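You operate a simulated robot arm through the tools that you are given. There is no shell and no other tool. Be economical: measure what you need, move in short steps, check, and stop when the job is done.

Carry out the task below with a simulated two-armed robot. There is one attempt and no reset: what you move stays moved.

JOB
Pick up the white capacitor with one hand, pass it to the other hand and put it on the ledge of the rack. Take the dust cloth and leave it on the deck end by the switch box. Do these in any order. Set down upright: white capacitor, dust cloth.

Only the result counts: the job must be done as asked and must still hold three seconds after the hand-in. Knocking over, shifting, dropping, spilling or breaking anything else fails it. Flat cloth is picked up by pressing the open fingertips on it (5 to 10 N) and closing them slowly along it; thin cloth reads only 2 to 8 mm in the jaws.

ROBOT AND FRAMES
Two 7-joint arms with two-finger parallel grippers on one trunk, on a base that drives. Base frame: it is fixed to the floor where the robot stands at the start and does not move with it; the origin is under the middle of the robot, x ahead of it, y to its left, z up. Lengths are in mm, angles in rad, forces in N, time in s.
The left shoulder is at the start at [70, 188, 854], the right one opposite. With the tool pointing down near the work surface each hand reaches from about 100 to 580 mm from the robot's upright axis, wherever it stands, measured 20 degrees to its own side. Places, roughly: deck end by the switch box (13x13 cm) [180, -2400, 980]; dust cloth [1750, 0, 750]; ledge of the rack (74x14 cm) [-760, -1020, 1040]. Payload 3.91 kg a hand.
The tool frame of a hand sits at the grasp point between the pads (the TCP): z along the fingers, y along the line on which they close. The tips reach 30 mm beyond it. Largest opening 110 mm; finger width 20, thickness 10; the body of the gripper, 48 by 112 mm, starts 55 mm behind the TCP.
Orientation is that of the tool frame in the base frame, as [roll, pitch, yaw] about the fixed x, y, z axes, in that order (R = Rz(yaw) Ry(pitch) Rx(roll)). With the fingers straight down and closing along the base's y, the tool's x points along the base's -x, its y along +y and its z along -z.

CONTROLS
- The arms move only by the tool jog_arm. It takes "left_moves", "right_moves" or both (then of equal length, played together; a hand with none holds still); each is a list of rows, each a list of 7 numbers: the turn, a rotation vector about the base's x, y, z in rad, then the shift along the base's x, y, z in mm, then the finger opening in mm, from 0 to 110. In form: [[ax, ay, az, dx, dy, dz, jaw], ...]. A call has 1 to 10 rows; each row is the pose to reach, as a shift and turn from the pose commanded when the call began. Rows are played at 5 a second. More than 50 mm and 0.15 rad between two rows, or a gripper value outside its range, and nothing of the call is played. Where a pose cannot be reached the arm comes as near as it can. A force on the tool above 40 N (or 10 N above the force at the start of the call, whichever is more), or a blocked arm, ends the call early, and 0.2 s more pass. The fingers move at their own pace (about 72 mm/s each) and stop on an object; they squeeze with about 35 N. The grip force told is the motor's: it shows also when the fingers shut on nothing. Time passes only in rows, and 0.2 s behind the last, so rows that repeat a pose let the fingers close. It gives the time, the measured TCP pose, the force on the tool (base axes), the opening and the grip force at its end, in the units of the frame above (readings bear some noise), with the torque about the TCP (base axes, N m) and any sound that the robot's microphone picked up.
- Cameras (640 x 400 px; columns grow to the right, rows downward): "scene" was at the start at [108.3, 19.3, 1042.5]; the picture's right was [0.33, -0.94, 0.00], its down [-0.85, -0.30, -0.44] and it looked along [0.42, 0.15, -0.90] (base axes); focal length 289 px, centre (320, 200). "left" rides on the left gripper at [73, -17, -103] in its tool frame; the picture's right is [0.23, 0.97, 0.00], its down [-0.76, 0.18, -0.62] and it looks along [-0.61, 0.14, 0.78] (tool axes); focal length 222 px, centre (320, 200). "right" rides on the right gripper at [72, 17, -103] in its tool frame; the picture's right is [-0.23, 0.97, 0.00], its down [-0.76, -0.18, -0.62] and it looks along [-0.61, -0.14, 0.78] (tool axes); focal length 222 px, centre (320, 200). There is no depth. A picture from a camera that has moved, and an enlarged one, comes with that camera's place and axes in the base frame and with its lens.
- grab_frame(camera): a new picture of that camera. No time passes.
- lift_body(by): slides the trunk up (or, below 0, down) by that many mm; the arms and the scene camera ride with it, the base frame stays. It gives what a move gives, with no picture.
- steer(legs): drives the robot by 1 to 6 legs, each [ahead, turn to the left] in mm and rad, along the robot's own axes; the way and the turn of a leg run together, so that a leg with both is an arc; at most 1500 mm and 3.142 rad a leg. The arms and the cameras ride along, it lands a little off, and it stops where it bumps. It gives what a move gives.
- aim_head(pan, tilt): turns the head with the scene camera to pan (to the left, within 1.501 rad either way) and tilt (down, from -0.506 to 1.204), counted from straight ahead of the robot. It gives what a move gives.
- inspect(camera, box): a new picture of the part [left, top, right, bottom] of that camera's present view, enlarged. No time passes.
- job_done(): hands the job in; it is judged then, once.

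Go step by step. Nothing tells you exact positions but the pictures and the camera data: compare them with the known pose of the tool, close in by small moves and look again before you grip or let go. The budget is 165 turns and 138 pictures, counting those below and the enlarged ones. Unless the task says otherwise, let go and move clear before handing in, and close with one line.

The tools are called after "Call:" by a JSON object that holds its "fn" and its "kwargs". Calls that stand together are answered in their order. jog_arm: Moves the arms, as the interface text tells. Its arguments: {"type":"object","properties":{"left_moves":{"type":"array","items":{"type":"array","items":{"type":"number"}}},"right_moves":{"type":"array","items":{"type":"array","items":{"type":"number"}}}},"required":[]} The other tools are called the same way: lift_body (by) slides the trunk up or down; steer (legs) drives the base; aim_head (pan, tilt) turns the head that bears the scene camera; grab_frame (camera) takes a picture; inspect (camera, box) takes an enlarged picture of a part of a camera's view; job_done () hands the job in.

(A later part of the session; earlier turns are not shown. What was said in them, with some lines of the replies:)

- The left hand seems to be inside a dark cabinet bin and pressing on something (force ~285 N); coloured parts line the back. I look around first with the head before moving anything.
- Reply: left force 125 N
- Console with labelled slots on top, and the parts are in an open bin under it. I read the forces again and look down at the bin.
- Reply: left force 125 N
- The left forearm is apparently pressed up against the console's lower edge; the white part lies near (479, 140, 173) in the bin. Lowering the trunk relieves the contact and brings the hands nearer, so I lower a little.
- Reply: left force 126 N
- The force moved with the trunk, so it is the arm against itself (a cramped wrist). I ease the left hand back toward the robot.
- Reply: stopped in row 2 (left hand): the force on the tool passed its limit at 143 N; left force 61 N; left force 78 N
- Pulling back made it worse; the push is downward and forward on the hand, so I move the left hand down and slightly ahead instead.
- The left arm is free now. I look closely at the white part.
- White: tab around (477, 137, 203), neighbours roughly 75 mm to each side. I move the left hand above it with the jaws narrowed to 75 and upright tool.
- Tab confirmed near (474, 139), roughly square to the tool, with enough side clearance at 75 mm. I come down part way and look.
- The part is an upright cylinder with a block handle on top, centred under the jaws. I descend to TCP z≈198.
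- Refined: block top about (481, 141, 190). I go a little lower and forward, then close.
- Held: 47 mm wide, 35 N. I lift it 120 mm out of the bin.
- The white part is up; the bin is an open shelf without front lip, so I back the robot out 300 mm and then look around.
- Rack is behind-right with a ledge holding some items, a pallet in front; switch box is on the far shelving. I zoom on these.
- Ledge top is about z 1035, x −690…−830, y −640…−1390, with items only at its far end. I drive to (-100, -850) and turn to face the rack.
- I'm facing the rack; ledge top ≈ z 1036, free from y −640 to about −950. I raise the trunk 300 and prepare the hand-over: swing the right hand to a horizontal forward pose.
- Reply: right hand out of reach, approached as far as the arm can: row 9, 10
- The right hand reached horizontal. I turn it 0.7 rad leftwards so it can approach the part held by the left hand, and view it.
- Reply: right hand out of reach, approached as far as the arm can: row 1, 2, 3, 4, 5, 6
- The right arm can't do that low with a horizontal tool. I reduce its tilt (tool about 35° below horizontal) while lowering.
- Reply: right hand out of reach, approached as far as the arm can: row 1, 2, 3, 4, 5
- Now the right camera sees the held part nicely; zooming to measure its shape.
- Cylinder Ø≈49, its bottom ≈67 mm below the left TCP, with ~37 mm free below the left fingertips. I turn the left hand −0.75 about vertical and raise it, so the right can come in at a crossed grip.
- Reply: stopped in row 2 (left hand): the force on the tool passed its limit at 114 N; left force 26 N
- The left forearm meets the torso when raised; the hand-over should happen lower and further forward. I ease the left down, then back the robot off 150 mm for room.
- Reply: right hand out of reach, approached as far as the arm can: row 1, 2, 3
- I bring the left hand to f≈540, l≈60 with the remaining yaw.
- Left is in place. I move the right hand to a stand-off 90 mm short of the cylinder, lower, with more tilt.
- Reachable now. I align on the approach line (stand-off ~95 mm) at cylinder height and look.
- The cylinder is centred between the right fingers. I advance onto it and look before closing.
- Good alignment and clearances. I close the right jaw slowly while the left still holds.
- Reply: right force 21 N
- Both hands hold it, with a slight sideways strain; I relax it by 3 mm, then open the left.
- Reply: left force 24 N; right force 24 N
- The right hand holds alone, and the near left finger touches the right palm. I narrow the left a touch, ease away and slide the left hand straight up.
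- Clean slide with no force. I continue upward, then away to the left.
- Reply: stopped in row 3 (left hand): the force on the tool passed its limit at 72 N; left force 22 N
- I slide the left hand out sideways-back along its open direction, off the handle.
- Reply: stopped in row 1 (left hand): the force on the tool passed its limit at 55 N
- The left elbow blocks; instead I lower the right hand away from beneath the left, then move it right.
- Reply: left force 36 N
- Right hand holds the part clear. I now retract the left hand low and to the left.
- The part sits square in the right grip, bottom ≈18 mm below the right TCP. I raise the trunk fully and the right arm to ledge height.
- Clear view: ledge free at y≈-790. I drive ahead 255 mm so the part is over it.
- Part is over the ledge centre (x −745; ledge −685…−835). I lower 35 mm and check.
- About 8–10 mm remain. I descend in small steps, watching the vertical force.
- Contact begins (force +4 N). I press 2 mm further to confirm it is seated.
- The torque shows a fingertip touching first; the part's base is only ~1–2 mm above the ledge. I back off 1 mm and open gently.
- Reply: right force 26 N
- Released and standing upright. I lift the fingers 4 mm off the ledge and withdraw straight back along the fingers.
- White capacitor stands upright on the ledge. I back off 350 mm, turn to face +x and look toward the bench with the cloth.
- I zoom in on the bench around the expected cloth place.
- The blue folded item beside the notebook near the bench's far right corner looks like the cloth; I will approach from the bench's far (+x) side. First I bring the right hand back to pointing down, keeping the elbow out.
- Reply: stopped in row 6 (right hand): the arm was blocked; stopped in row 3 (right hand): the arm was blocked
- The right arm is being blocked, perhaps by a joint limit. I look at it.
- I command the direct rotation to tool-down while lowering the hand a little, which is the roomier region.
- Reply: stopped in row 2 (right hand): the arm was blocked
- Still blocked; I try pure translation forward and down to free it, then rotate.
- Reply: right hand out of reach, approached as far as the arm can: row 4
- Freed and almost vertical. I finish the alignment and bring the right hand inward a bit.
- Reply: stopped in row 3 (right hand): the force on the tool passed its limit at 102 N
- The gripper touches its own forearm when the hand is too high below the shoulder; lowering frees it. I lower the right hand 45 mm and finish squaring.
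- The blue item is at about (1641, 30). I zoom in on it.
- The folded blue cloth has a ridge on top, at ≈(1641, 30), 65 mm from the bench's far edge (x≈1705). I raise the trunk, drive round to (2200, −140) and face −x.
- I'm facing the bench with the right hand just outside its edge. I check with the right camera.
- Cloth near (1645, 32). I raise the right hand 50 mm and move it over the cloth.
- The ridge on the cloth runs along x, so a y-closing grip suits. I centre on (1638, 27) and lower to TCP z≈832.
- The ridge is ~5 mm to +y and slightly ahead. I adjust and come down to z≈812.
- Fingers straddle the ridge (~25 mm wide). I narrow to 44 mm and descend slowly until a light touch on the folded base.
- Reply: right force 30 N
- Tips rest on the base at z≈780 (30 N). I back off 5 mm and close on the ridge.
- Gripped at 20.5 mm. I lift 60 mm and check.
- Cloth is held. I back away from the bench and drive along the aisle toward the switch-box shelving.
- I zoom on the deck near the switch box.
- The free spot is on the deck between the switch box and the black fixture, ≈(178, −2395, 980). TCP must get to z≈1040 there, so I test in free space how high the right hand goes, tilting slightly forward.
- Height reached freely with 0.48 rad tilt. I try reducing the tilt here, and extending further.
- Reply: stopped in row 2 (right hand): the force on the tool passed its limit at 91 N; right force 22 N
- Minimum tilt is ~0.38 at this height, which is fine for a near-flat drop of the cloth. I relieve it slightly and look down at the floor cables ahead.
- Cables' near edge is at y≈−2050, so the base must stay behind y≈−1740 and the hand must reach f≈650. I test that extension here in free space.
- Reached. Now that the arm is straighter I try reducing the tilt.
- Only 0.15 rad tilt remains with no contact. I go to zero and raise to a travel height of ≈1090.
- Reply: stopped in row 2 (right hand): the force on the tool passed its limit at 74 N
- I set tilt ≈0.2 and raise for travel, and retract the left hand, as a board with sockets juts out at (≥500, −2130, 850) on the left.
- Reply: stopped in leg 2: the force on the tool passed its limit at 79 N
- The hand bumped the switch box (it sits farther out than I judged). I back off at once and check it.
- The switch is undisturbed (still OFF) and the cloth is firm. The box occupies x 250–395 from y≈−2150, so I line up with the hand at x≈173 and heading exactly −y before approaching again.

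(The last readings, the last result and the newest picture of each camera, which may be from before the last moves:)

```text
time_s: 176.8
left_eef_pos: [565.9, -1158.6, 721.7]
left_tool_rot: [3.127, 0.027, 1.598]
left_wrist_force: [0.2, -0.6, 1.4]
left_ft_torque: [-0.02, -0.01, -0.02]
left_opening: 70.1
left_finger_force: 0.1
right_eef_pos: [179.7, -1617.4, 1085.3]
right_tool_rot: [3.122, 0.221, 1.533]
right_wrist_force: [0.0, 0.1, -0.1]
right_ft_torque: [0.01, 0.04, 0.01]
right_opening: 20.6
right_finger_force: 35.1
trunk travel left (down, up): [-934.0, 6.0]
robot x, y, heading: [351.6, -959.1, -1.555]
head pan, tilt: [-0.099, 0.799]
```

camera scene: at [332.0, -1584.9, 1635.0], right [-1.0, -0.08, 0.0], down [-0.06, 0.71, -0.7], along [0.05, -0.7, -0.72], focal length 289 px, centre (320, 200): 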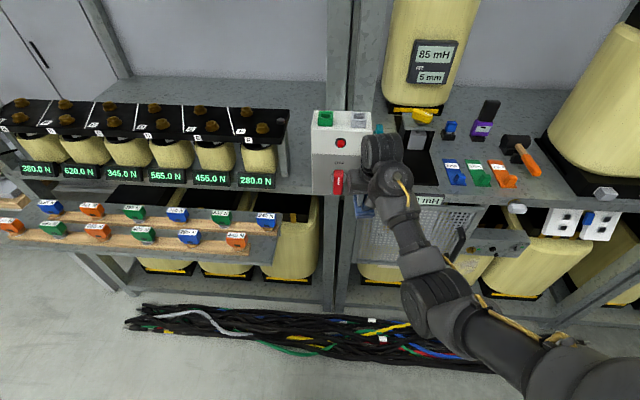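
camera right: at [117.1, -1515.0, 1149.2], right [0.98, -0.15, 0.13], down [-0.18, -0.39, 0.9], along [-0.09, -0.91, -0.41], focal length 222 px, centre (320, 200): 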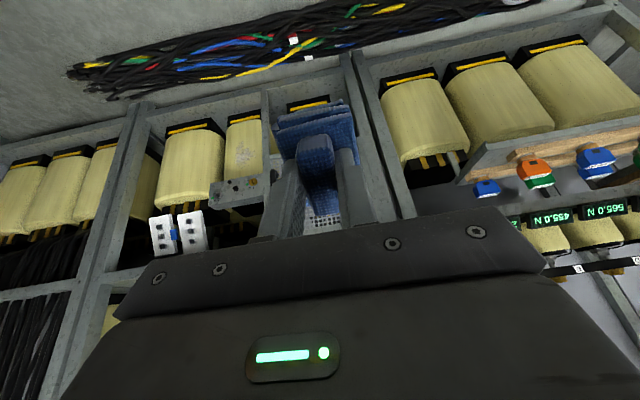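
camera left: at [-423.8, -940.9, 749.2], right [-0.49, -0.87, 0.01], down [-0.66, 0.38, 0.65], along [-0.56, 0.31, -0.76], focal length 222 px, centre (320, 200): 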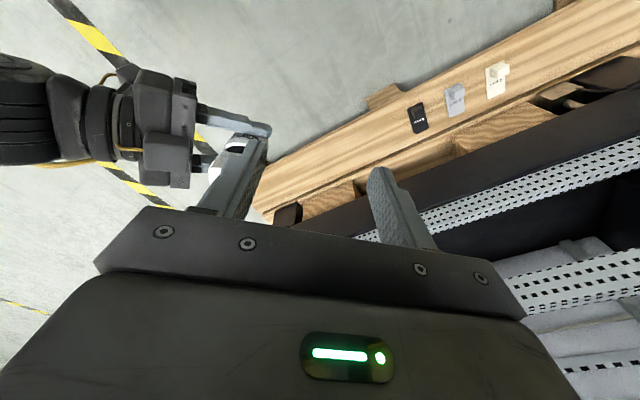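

Call:
{"fn": "steer", "kwargs": {"legs": [[0, -0.012], [480, 0]]}}

Call:
{"fn": "grab_frame", "kwargs": {"camera": "scene"}}

Call:
{"fn": "grab_frame", "kwargs": {"camera": "right"}}

```text
time_s: 179.9
left_eef_pos: [563.1, -1637.2, 722.1]
left_tool_rot: [3.128, 0.026, 1.584]
left_wrist_force: [0.3, -0.1, -0.4]
left_ft_torque: [-0.01, 0.02, 0.02]
left_opening: 70.0
left_finger_force: 0.0
right_eef_pos: [172.9, -2091.1, 1086.5]
right_tool_rot: [3.121, 0.221, 1.521]
right_wrist_force: [-0.7, -0.1, -1.0]
right_ft_torque: [0.03, 0.0, 0.01]
right_opening: 20.6
right_finger_force: 35.2
trunk travel left (down, up): [-934.0, 6.0]
robot x, y, heading: [356.2, -1437.2, -1.566]
head pan, tilt: [-0.099, 0.799]
```

```text
54 pictures are left
camera scene: at [348.7, -1564.9, 1635.1], right [-1.0, 0.1, 0.0], down [0.07, 0.71, -0.7], along [-0.07, -0.69, -0.72], focal length 289 px, centre (320, 200)
```

scene: 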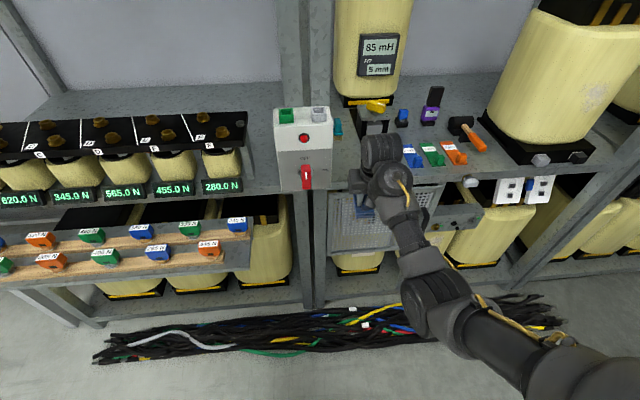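

```text
53 pictures are left
camera right: at [190.7, -1998.7, 1170.3], right [0.96, -0.27, 0.07], down [-0.22, -0.6, 0.77], along [-0.16, -0.76, -0.63], focal length 222 px, centre (320, 200)
```

right: 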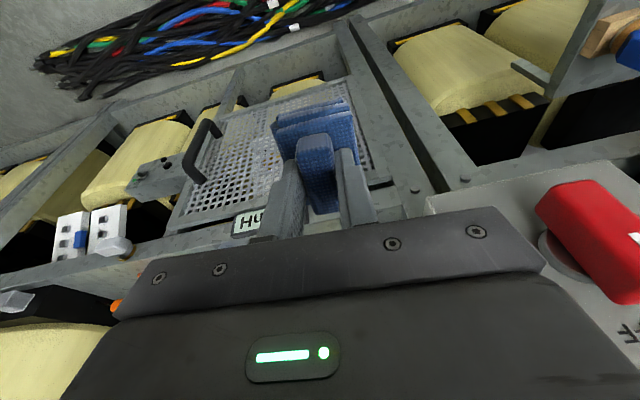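

Gripper clearance to the box is ~15 mm. I shift the hand 5 mm away from the box and advance in two stages.

Call:
{"fn": "jog_arm", "kwargs": {"right_moves": [[0, 0, 0.02, -3, 0, 2, 8], [0, 0, 0.05, -5, 0, 4, 8]]}}

Call:
{"fn": "steer", "kwargs": {"legs": [[120, 0]]}}

Call:
{"fn": "grab_frame", "kwargs": {"camera": "right"}}

Call:
{"fn": "inspect", "kwargs": {"camera": "scene", "box": [260, 80, 500, 240]}}

```text
time_s: 180.5
left_eef_pos: [564.2, -1637.5, 722.1]
left_tool_rot: [3.129, 0.025, 1.586]
left_wrist_force: [-0.3, 0.0, -1.6]
left_ft_torque: [0.03, -0.01, -0.01]
left_opening: 70.1
left_finger_force: 0.1
right_eef_pos: [167.7, -2092.2, 1087.5]
right_tool_rot: [3.121, 0.225, 1.542]
right_wrist_force: [0.6, -4.7, -6.0]
right_ft_torque: [-0.13, 0.1, -0.15]
right_opening: 21.0
right_finger_force: 34.9
trunk travel left (down, up): [-934.0, 6.0]
robot x, y, heading: [355.7, -1433.6, -1.569]
head pan, tilt: [-0.099, 0.799]
stopped in row 2 (right hand): the force on the tool passed its limit at 54 N (the readings are from after the stop); the commanded pose is now the measured one
```

```text
time_s: 181.7
left_eef_pos: [563.2, -1759.9, 722.1]
left_tool_rot: [3.129, 0.026, 1.581]
left_wrist_force: [-0.1, 0.0, 0.2]
left_ft_torque: [-0.04, 0.02, 0.04]
left_opening: 70.1
left_finger_force: 0.1
right_eef_pos: [168.3, -2213.6, 1088.8]
right_tool_rot: [3.119, 0.224, 1.544]
right_wrist_force: [6.3, -6.8, -11.7]
right_ft_torque: [-0.59, 0.77, -0.81]
right_opening: 21.2
right_finger_force: 35.1
trunk travel left (down, up): [-934.0, 6.0]
robot x, y, heading: [357.0, -1557.8, -1.57]
head pan, tilt: [-0.099, 0.799]
```

```text
52 pictures are left
camera right: at [183.9, -2120.1, 1173.3], right [0.97, -0.24, 0.07], down [-0.21, -0.6, 0.77], along [-0.15, -0.76, -0.63], focal length 222 px, centre (320, 200)
```

right: 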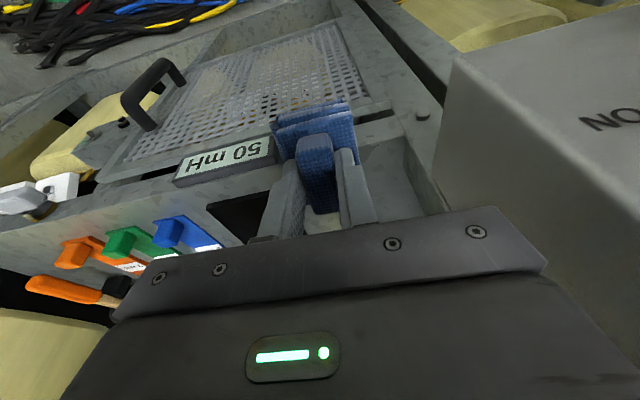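

```text
2.50 times, centred on (380, 160) of scene
camera zoom: at [348.5, -1686.5, 1635.1], right [-0.99, 0.1, 0.0], down [0.07, 0.71, -0.7], along [-0.07, -0.69, -0.72], focal length 722 px, centre (170, 300)
```

zoom: 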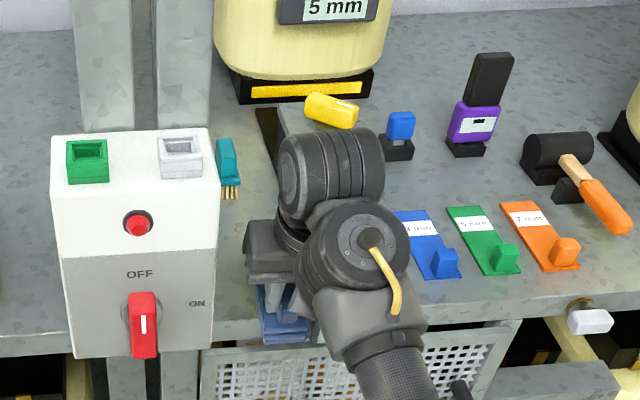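

A slight self-contact again; I add a little tilt to relieve it, then advance 155 mm so the cloth is over the spot.

Call:
{"fn": "jog_arm", "kwargs": {"right_moves": [[-0.04, 0, 0, 0, 0, 0, 8], [-0.06, 0, 0, 0, 0, 0, 8]]}}

Call:
{"fn": "steer", "kwargs": {"legs": [[155, 0]]}}

Call:
{"fn": "grab_frame", "kwargs": {"camera": "right"}}

Call:
{"fn": "inspect", "kwargs": {"camera": "scene", "box": [260, 80, 500, 240]}}

```text
time_s: 182.3
left_eef_pos: [563.4, -1758.3, 721.1]
left_tool_rot: [3.128, 0.025, 1.582]
left_wrist_force: [0.4, 0.8, -1.2]
left_ft_torque: [-0.02, 0.0, -0.02]
left_opening: 70.1
left_finger_force: 0.0
right_eef_pos: [167.7, -2214.9, 1087.9]
right_tool_rot: [3.116, 0.285, 1.543]
right_wrist_force: [-0.1, -0.6, -0.7]
right_ft_torque: [0.0, 0.01, 0.01]
right_opening: 20.8
right_finger_force: 35.3
trunk travel left (down, up): [-934.0, 6.0]
robot x, y, heading: [353.3, -1555.6, -1.565]
head pan, tilt: [-0.099, 0.799]
```

```text
time_s: 183.7
left_eef_pos: [562.6, -1914.5, 720.9]
left_tool_rot: [3.129, 0.026, 1.583]
left_wrist_force: [-0.3, 0.1, -0.1]
left_ft_torque: [-0.03, -0.01, -0.03]
left_opening: 69.9
left_finger_force: 0.0
right_eef_pos: [168.2, -2368.4, 1089.2]
right_tool_rot: [3.117, 0.285, 1.54]
right_wrist_force: [-0.3, 0.4, 0.3]
right_ft_torque: [0.01, -0.04, 0.02]
right_opening: 20.9
right_finger_force: 35.5
trunk travel left (down, up): [-934.0, 6.0]
robot x, y, heading: [357.0, -1711.4, -1.575]
head pan, tilt: [-0.099, 0.799]
```

```text
50 pictures are left
camera right: at [184.0, -2269.2, 1167.8], right [0.97, -0.24, 0.09], down [-0.21, -0.55, 0.81], along [-0.15, -0.8, -0.58], focal length 222 px, centre (320, 200)
```

right: 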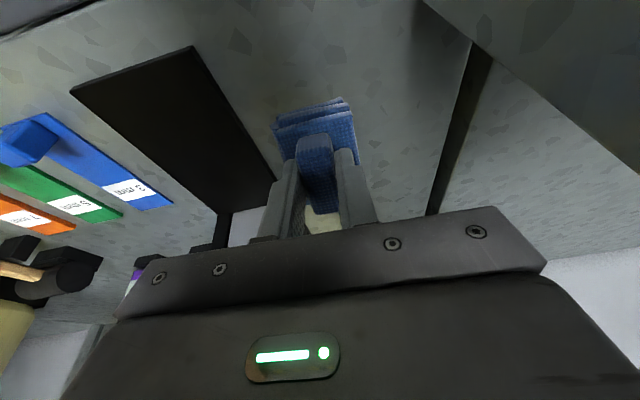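

```text
2.50 times, centred on (380, 160) of scene
camera zoom: at [348.3, -1839.9, 1635.3], right [-0.99, 0.1, 0.0], down [0.07, 0.71, -0.7], along [-0.07, -0.69, -0.72], focal length 722 px, centre (170, 300)
```

zoom: 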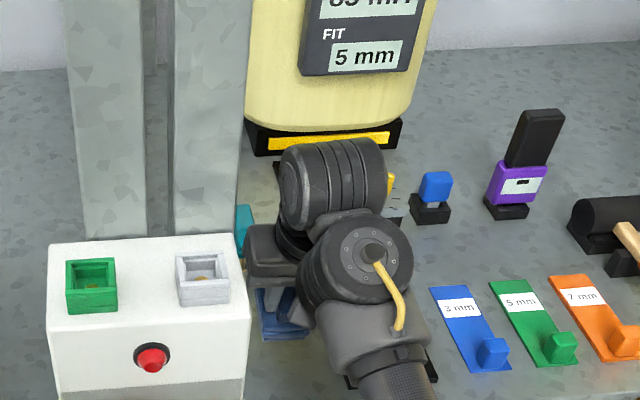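

Spot is clear: fixture plate edge at x≈96, deck end x≈290; cloth centred near x 168. I lower to z≈1058 while reducing tilt to 0.15.

Call:
{"fn": "jog_arm", "kwargs": {"right_moves": [[0, 0, 0, 1, 0, -12, 8], [0.03, 0, 0, 2, 0, -22, 8], [0.08, 0, 0, 3, 0, -30, 8], [0.13, 0, 0, 3, 0, -30, 8], [0.13, 0, 0, 3, 0, -30, 8]]}}

Call:
{"fn": "inspect", "kwargs": {"camera": "right", "box": [160, 40, 480, 240]}}

```text
time_s: 184.9
left_eef_pos: [563.3, -1913.5, 720.8]
left_tool_rot: [3.128, 0.025, 1.583]
left_wrist_force: [-0.2, 0.5, 0.7]
left_ft_torque: [-0.04, -0.01, -0.01]
left_opening: 69.9
left_finger_force: 0.1
right_eef_pos: [170.1, -2368.8, 1057.8]
right_tool_rot: [3.121, 0.153, 1.541]
right_wrist_force: [-0.7, 0.7, 0.5]
right_ft_torque: [-0.01, 0.01, 0.01]
right_opening: 20.8
right_finger_force: 35.1
trunk travel left (down, up): [-934.0, 6.0]
robot x, y, heading: [357.2, -1711.3, -1.571]
head pan, tilt: [-0.099, 0.799]
```

```text
2.00 times, centred on (320, 140) of right
camera zoom: at [186.4, -2282.2, 1149.0], right [0.97, -0.25, 0.05], down [-0.21, -0.65, 0.73], along [-0.15, -0.72, -0.68], focal length 444 px, centre (320, 320)
```

zoom: 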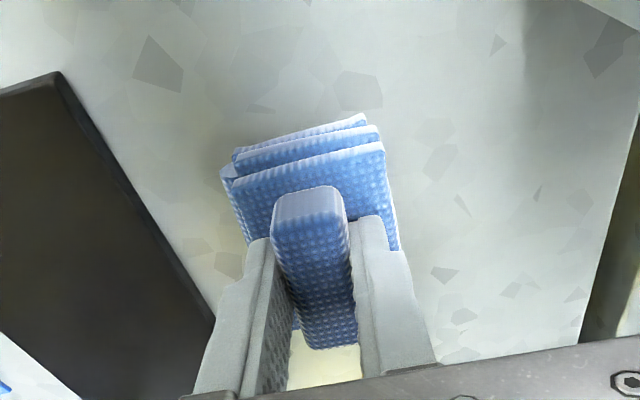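

Good. I lower in small steps, reducing tilt a bit more, until the deck is felt.

Call:
{"fn": "jog_arm", "kwargs": {"right_moves": [[0.03, 0, 0, 3, 0, -4, 8], [0.05, 0, 0, 5, 0, -8, 8], [0.06, 0, 0, 5, 0, -11, 8], [0.06, 0, 0, 5, 0, -13, 8], [0.06, 0, 0, 5, 0, -13, 8]]}}

Call:
{"fn": "inspect", "kwargs": {"camera": "right", "box": [160, 40, 480, 240]}}

```text
time_s: 186.1
left_eef_pos: [564.8, -1915.7, 721.3]
left_tool_rot: [3.126, 0.025, 1.584]
left_wrist_force: [0.2, -0.4, -0.2]
left_ft_torque: [0.01, 0.04, 0.0]
left_opening: 70.1
left_finger_force: 0.1
right_eef_pos: [175.1, -2369.5, 1044.9]
right_tool_rot: [3.124, 0.094, 1.544]
right_wrist_force: [0.3, 0.0, -1.1]
right_ft_torque: [-0.02, 0.0, 0.0]
right_opening: 20.6
right_finger_force: 34.6
trunk travel left (down, up): [-934.0, 6.0]
robot x, y, heading: [357.4, -1709.7, -1.568]
head pan, tilt: [-0.099, 0.799]
```

```text
2.00 times, centred on (320, 140) of right
camera zoom: at [191.6, -2287.7, 1140.8], right [0.97, -0.25, 0.04], down [-0.21, -0.69, 0.69], along [-0.15, -0.67, -0.72], focal length 444 px, centre (320, 320)
```

zoom: 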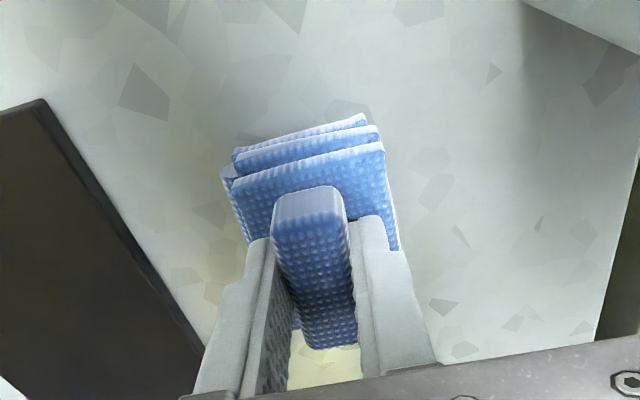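

No contact yet at TCP 1045. I continue in small steps.

Call:
{"fn": "jog_arm", "kwargs": {"right_moves": [[0, 0, 0, 0, 0, -2, 8], [0.01, 0, 0, 0, 0, -4, 8], [0.02, 0, 0, 0, 0, -6, 8], [0.02, 0, 0, 0, 0, -8, 8], [0.02, 0, 0, 0, 0, -8, 8]]}}

```text
time_s: 187.3
left_eef_pos: [563.9, -1913.1, 721.9]
left_tool_rot: [3.13, 0.026, 1.584]
left_wrist_force: [0.4, -0.3, 0.3]
left_ft_torque: [-0.04, 0.0, 0.02]
left_opening: 70.5
left_finger_force: 0.0
right_eef_pos: [176.7, -2368.9, 1041.8]
right_tool_rot: [3.122, 0.083, 1.543]
right_wrist_force: [-0.7, -4.6, 30.8]
right_ft_torque: [0.53, 0.58, 0.06]
right_opening: 20.8
right_finger_force: 34.9
trunk travel left (down, up): [-934.0, 6.0]
robot x, y, heading: [357.0, -1708.7, -1.571]
head pan, tilt: [-0.099, 0.799]
```

The cloth is on the deck (31 N up). I relax 4 mm and open gently, then rise.

Call:
{"fn": "jog_arm", "kwargs": {"right_moves": [[0, 0, 0, 0, 0, 4, 8], [0, 0, 0, 0, 0, 4, 22], [0, 0, 0, 0, 0, 4, 28], [0, 0, 0, 0, 0, 4, 36], [0, 0, 0, 0, 0, 4, 42], [0, 0, 0, 0, 0, 4, 42]]}}

Call:
{"fn": "inspect", "kwargs": {"camera": "right", "box": [160, 40, 480, 240]}}

```text
time_s: 188.7
left_eef_pos: [563.2, -1914.0, 721.8]
left_tool_rot: [3.131, 0.026, 1.583]
left_wrist_force: [-0.6, 0.2, -0.8]
left_ft_torque: [-0.04, -0.02, -0.02]
left_opening: 70.0
left_finger_force: 0.0
right_eef_pos: [177.1, -2369.1, 1041.1]
right_tool_rot: [3.125, 0.074, 1.542]
right_wrist_force: [3.6, 1.7, 9.3]
right_ft_torque: [0.12, 0.06, -0.06]
right_opening: 40.0
right_finger_force: 0.1
trunk travel left (down, up): [-934.0, 6.0]
robot x, y, heading: [353.8, -1713.3, -1.573]
head pan, tilt: [-0.099, 0.799]
```

```text
2.00 times, centred on (320, 140) of right
camera zoom: at [192.8, -2288.9, 1138.7], right [0.97, -0.25, 0.03], down [-0.21, -0.71, 0.67], along [-0.15, -0.66, -0.74], focal length 444 px, centre (320, 320)
```

zoom: 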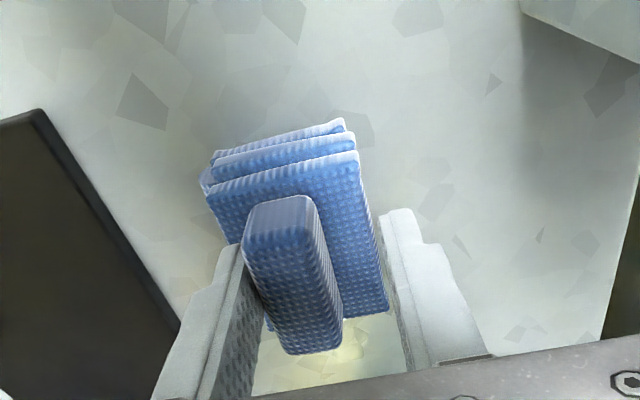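

Released; the cloth lies flat. I centre 4 mm, then raise the hand with a bit of tilt.

Call:
{"fn": "jog_arm", "kwargs": {"right_moves": [[0, 0, 0, -3, 0, 1, 44], [-0.02, 0, 0, -3, 0, 8, 46], [-0.08, 0, 0, -3, 0, 18, 46], [-0.14, 0, 0, -3, 0, 28, 46], [-0.2, 0, 0, -3, 0, 38, 46], [-0.26, 0, 0, -3, 0, 50, 46], [-0.26, 0, 0, -3, 0, 55, 46]]}}

Call:
{"fn": "grab_frame", "kwargs": {"camera": "right"}}

```text
time_s: 190.3
left_eef_pos: [563.8, -1914.6, 721.8]
left_tool_rot: [3.128, 0.025, 1.583]
left_wrist_force: [-0.1, 0.3, 0.0]
left_ft_torque: [0.01, 0.01, 0.02]
left_opening: 69.9
left_finger_force: 0.0
right_eef_pos: [172.3, -2369.1, 1095.7]
right_tool_rot: [3.117, 0.333, 1.539]
right_wrist_force: [0.2, -0.1, -0.1]
right_ft_torque: [0.02, -0.01, 0.01]
right_opening: 45.9
right_finger_force: 0.1
trunk travel left (down, up): [-934.0, 6.0]
robot x, y, heading: [357.2, -1709.2, -1.573]
head pan, tilt: [-0.099, 0.799]
```

```text
45 pictures are left
camera right: at [189.1, -2267.3, 1170.1], right [0.97, -0.24, 0.1], down [-0.21, -0.51, 0.83], along [-0.15, -0.83, -0.54], focal length 222 px, centre (320, 200)
```

right: 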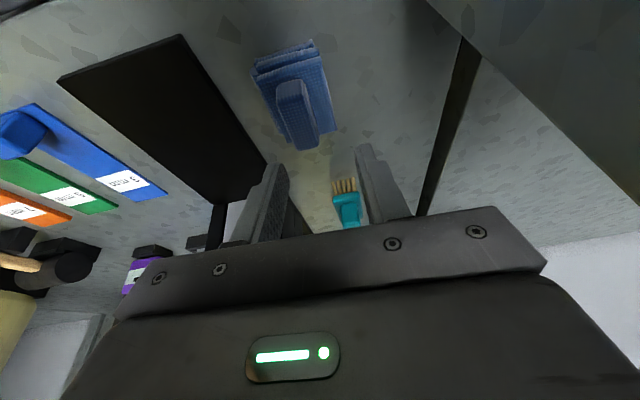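

The cloth lies flat at about (160, −2380), inside the deck-end area, brush and fixture untouched. I back straight out and verify.

Call:
{"fn": "steer", "kwargs": {"legs": [[-450, 0]]}}

Call:
{"fn": "aim_head", "kwargs": {"pan": 0, "tilt": 0.55}}

Call:
{"fn": "inspect", "kwargs": {"camera": "scene", "box": [260, 130, 500, 280]}}

```text
time_s: 193.1
left_eef_pos: [562.8, -1463.1, 721.7]
left_tool_rot: [3.127, 0.026, 1.585]
left_wrist_force: [0.6, -0.1, 0.3]
left_ft_torque: [0.02, 0.0, -0.02]
left_opening: 70.3
left_finger_force: 0.1
right_eef_pos: [173.2, -1918.7, 1096.6]
right_tool_rot: [3.116, 0.335, 1.541]
right_wrist_force: [0.9, 0.0, 0.5]
right_ft_torque: [0.0, -0.02, -0.03]
right_opening: 45.9
right_finger_force: 0.0
trunk travel left (down, up): [-934.0, 6.0]
robot x, y, heading: [356.1, -1258.2, -1.567]
head pan, tilt: [-0.099, 0.799]
```

```text
time_s: 193.8
left_eef_pos: [564.0, -1461.5, 721.0]
left_tool_rot: [3.129, 0.025, 1.585]
left_wrist_force: [-0.4, 0.5, -0.6]
left_ft_torque: [0.03, 0.01, -0.01]
left_opening: 70.2
left_finger_force: 0.0
right_eef_pos: [173.1, -1917.4, 1097.2]
right_tool_rot: [3.117, 0.334, 1.542]
right_wrist_force: [0.1, -0.1, 0.5]
right_ft_torque: [0.0, -0.01, 0.03]
right_opening: 45.9
right_finger_force: 0.1
trunk travel left (down, up): [-934.0, 6.0]
robot x, y, heading: [355.2, -1260.3, -1.575]
head pan, tilt: [0.0, 0.55]
```

```text
2.67 times, centred on (380, 205) of scene
camera zoom: at [356.7, -1399.3, 1656.4], right [-1.0, 0.0, 0.0], down [0.0, 0.52, -0.85], along [0.0, -0.85, -0.52], focal length 770 px, centre (160, 187)
```

zoom: 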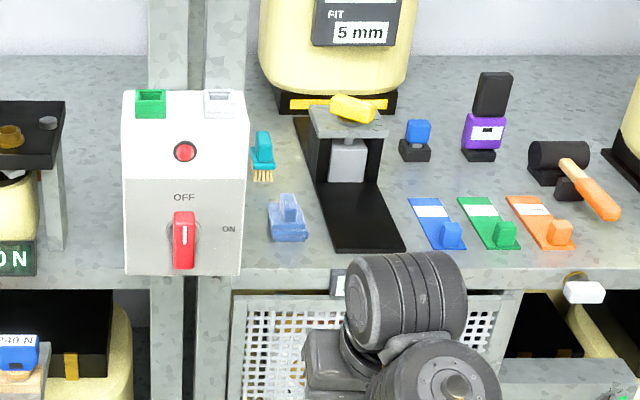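

The cloth lies flat on the deck end by the switch box, and the white capacitor was standing on the ledge when I left it. Both hands are clear and nothing else looks moved, so I hand in.

Call:
{"fn": "job_done", "kwargs": {}}

```text
The job is handed in.
```

I've handed in the job: the white capacitor was picked up with the left hand, passed to the right and set upright on the rack ledge. The dust cloth lies flat on the deck end by the switch box. On the way there the right hand, carrying the cloth, bumped the switch box once (79 N peak). The switch still reads OFF and I saw nothing moved. I did not look at the capacitor again after leaving the ledge.
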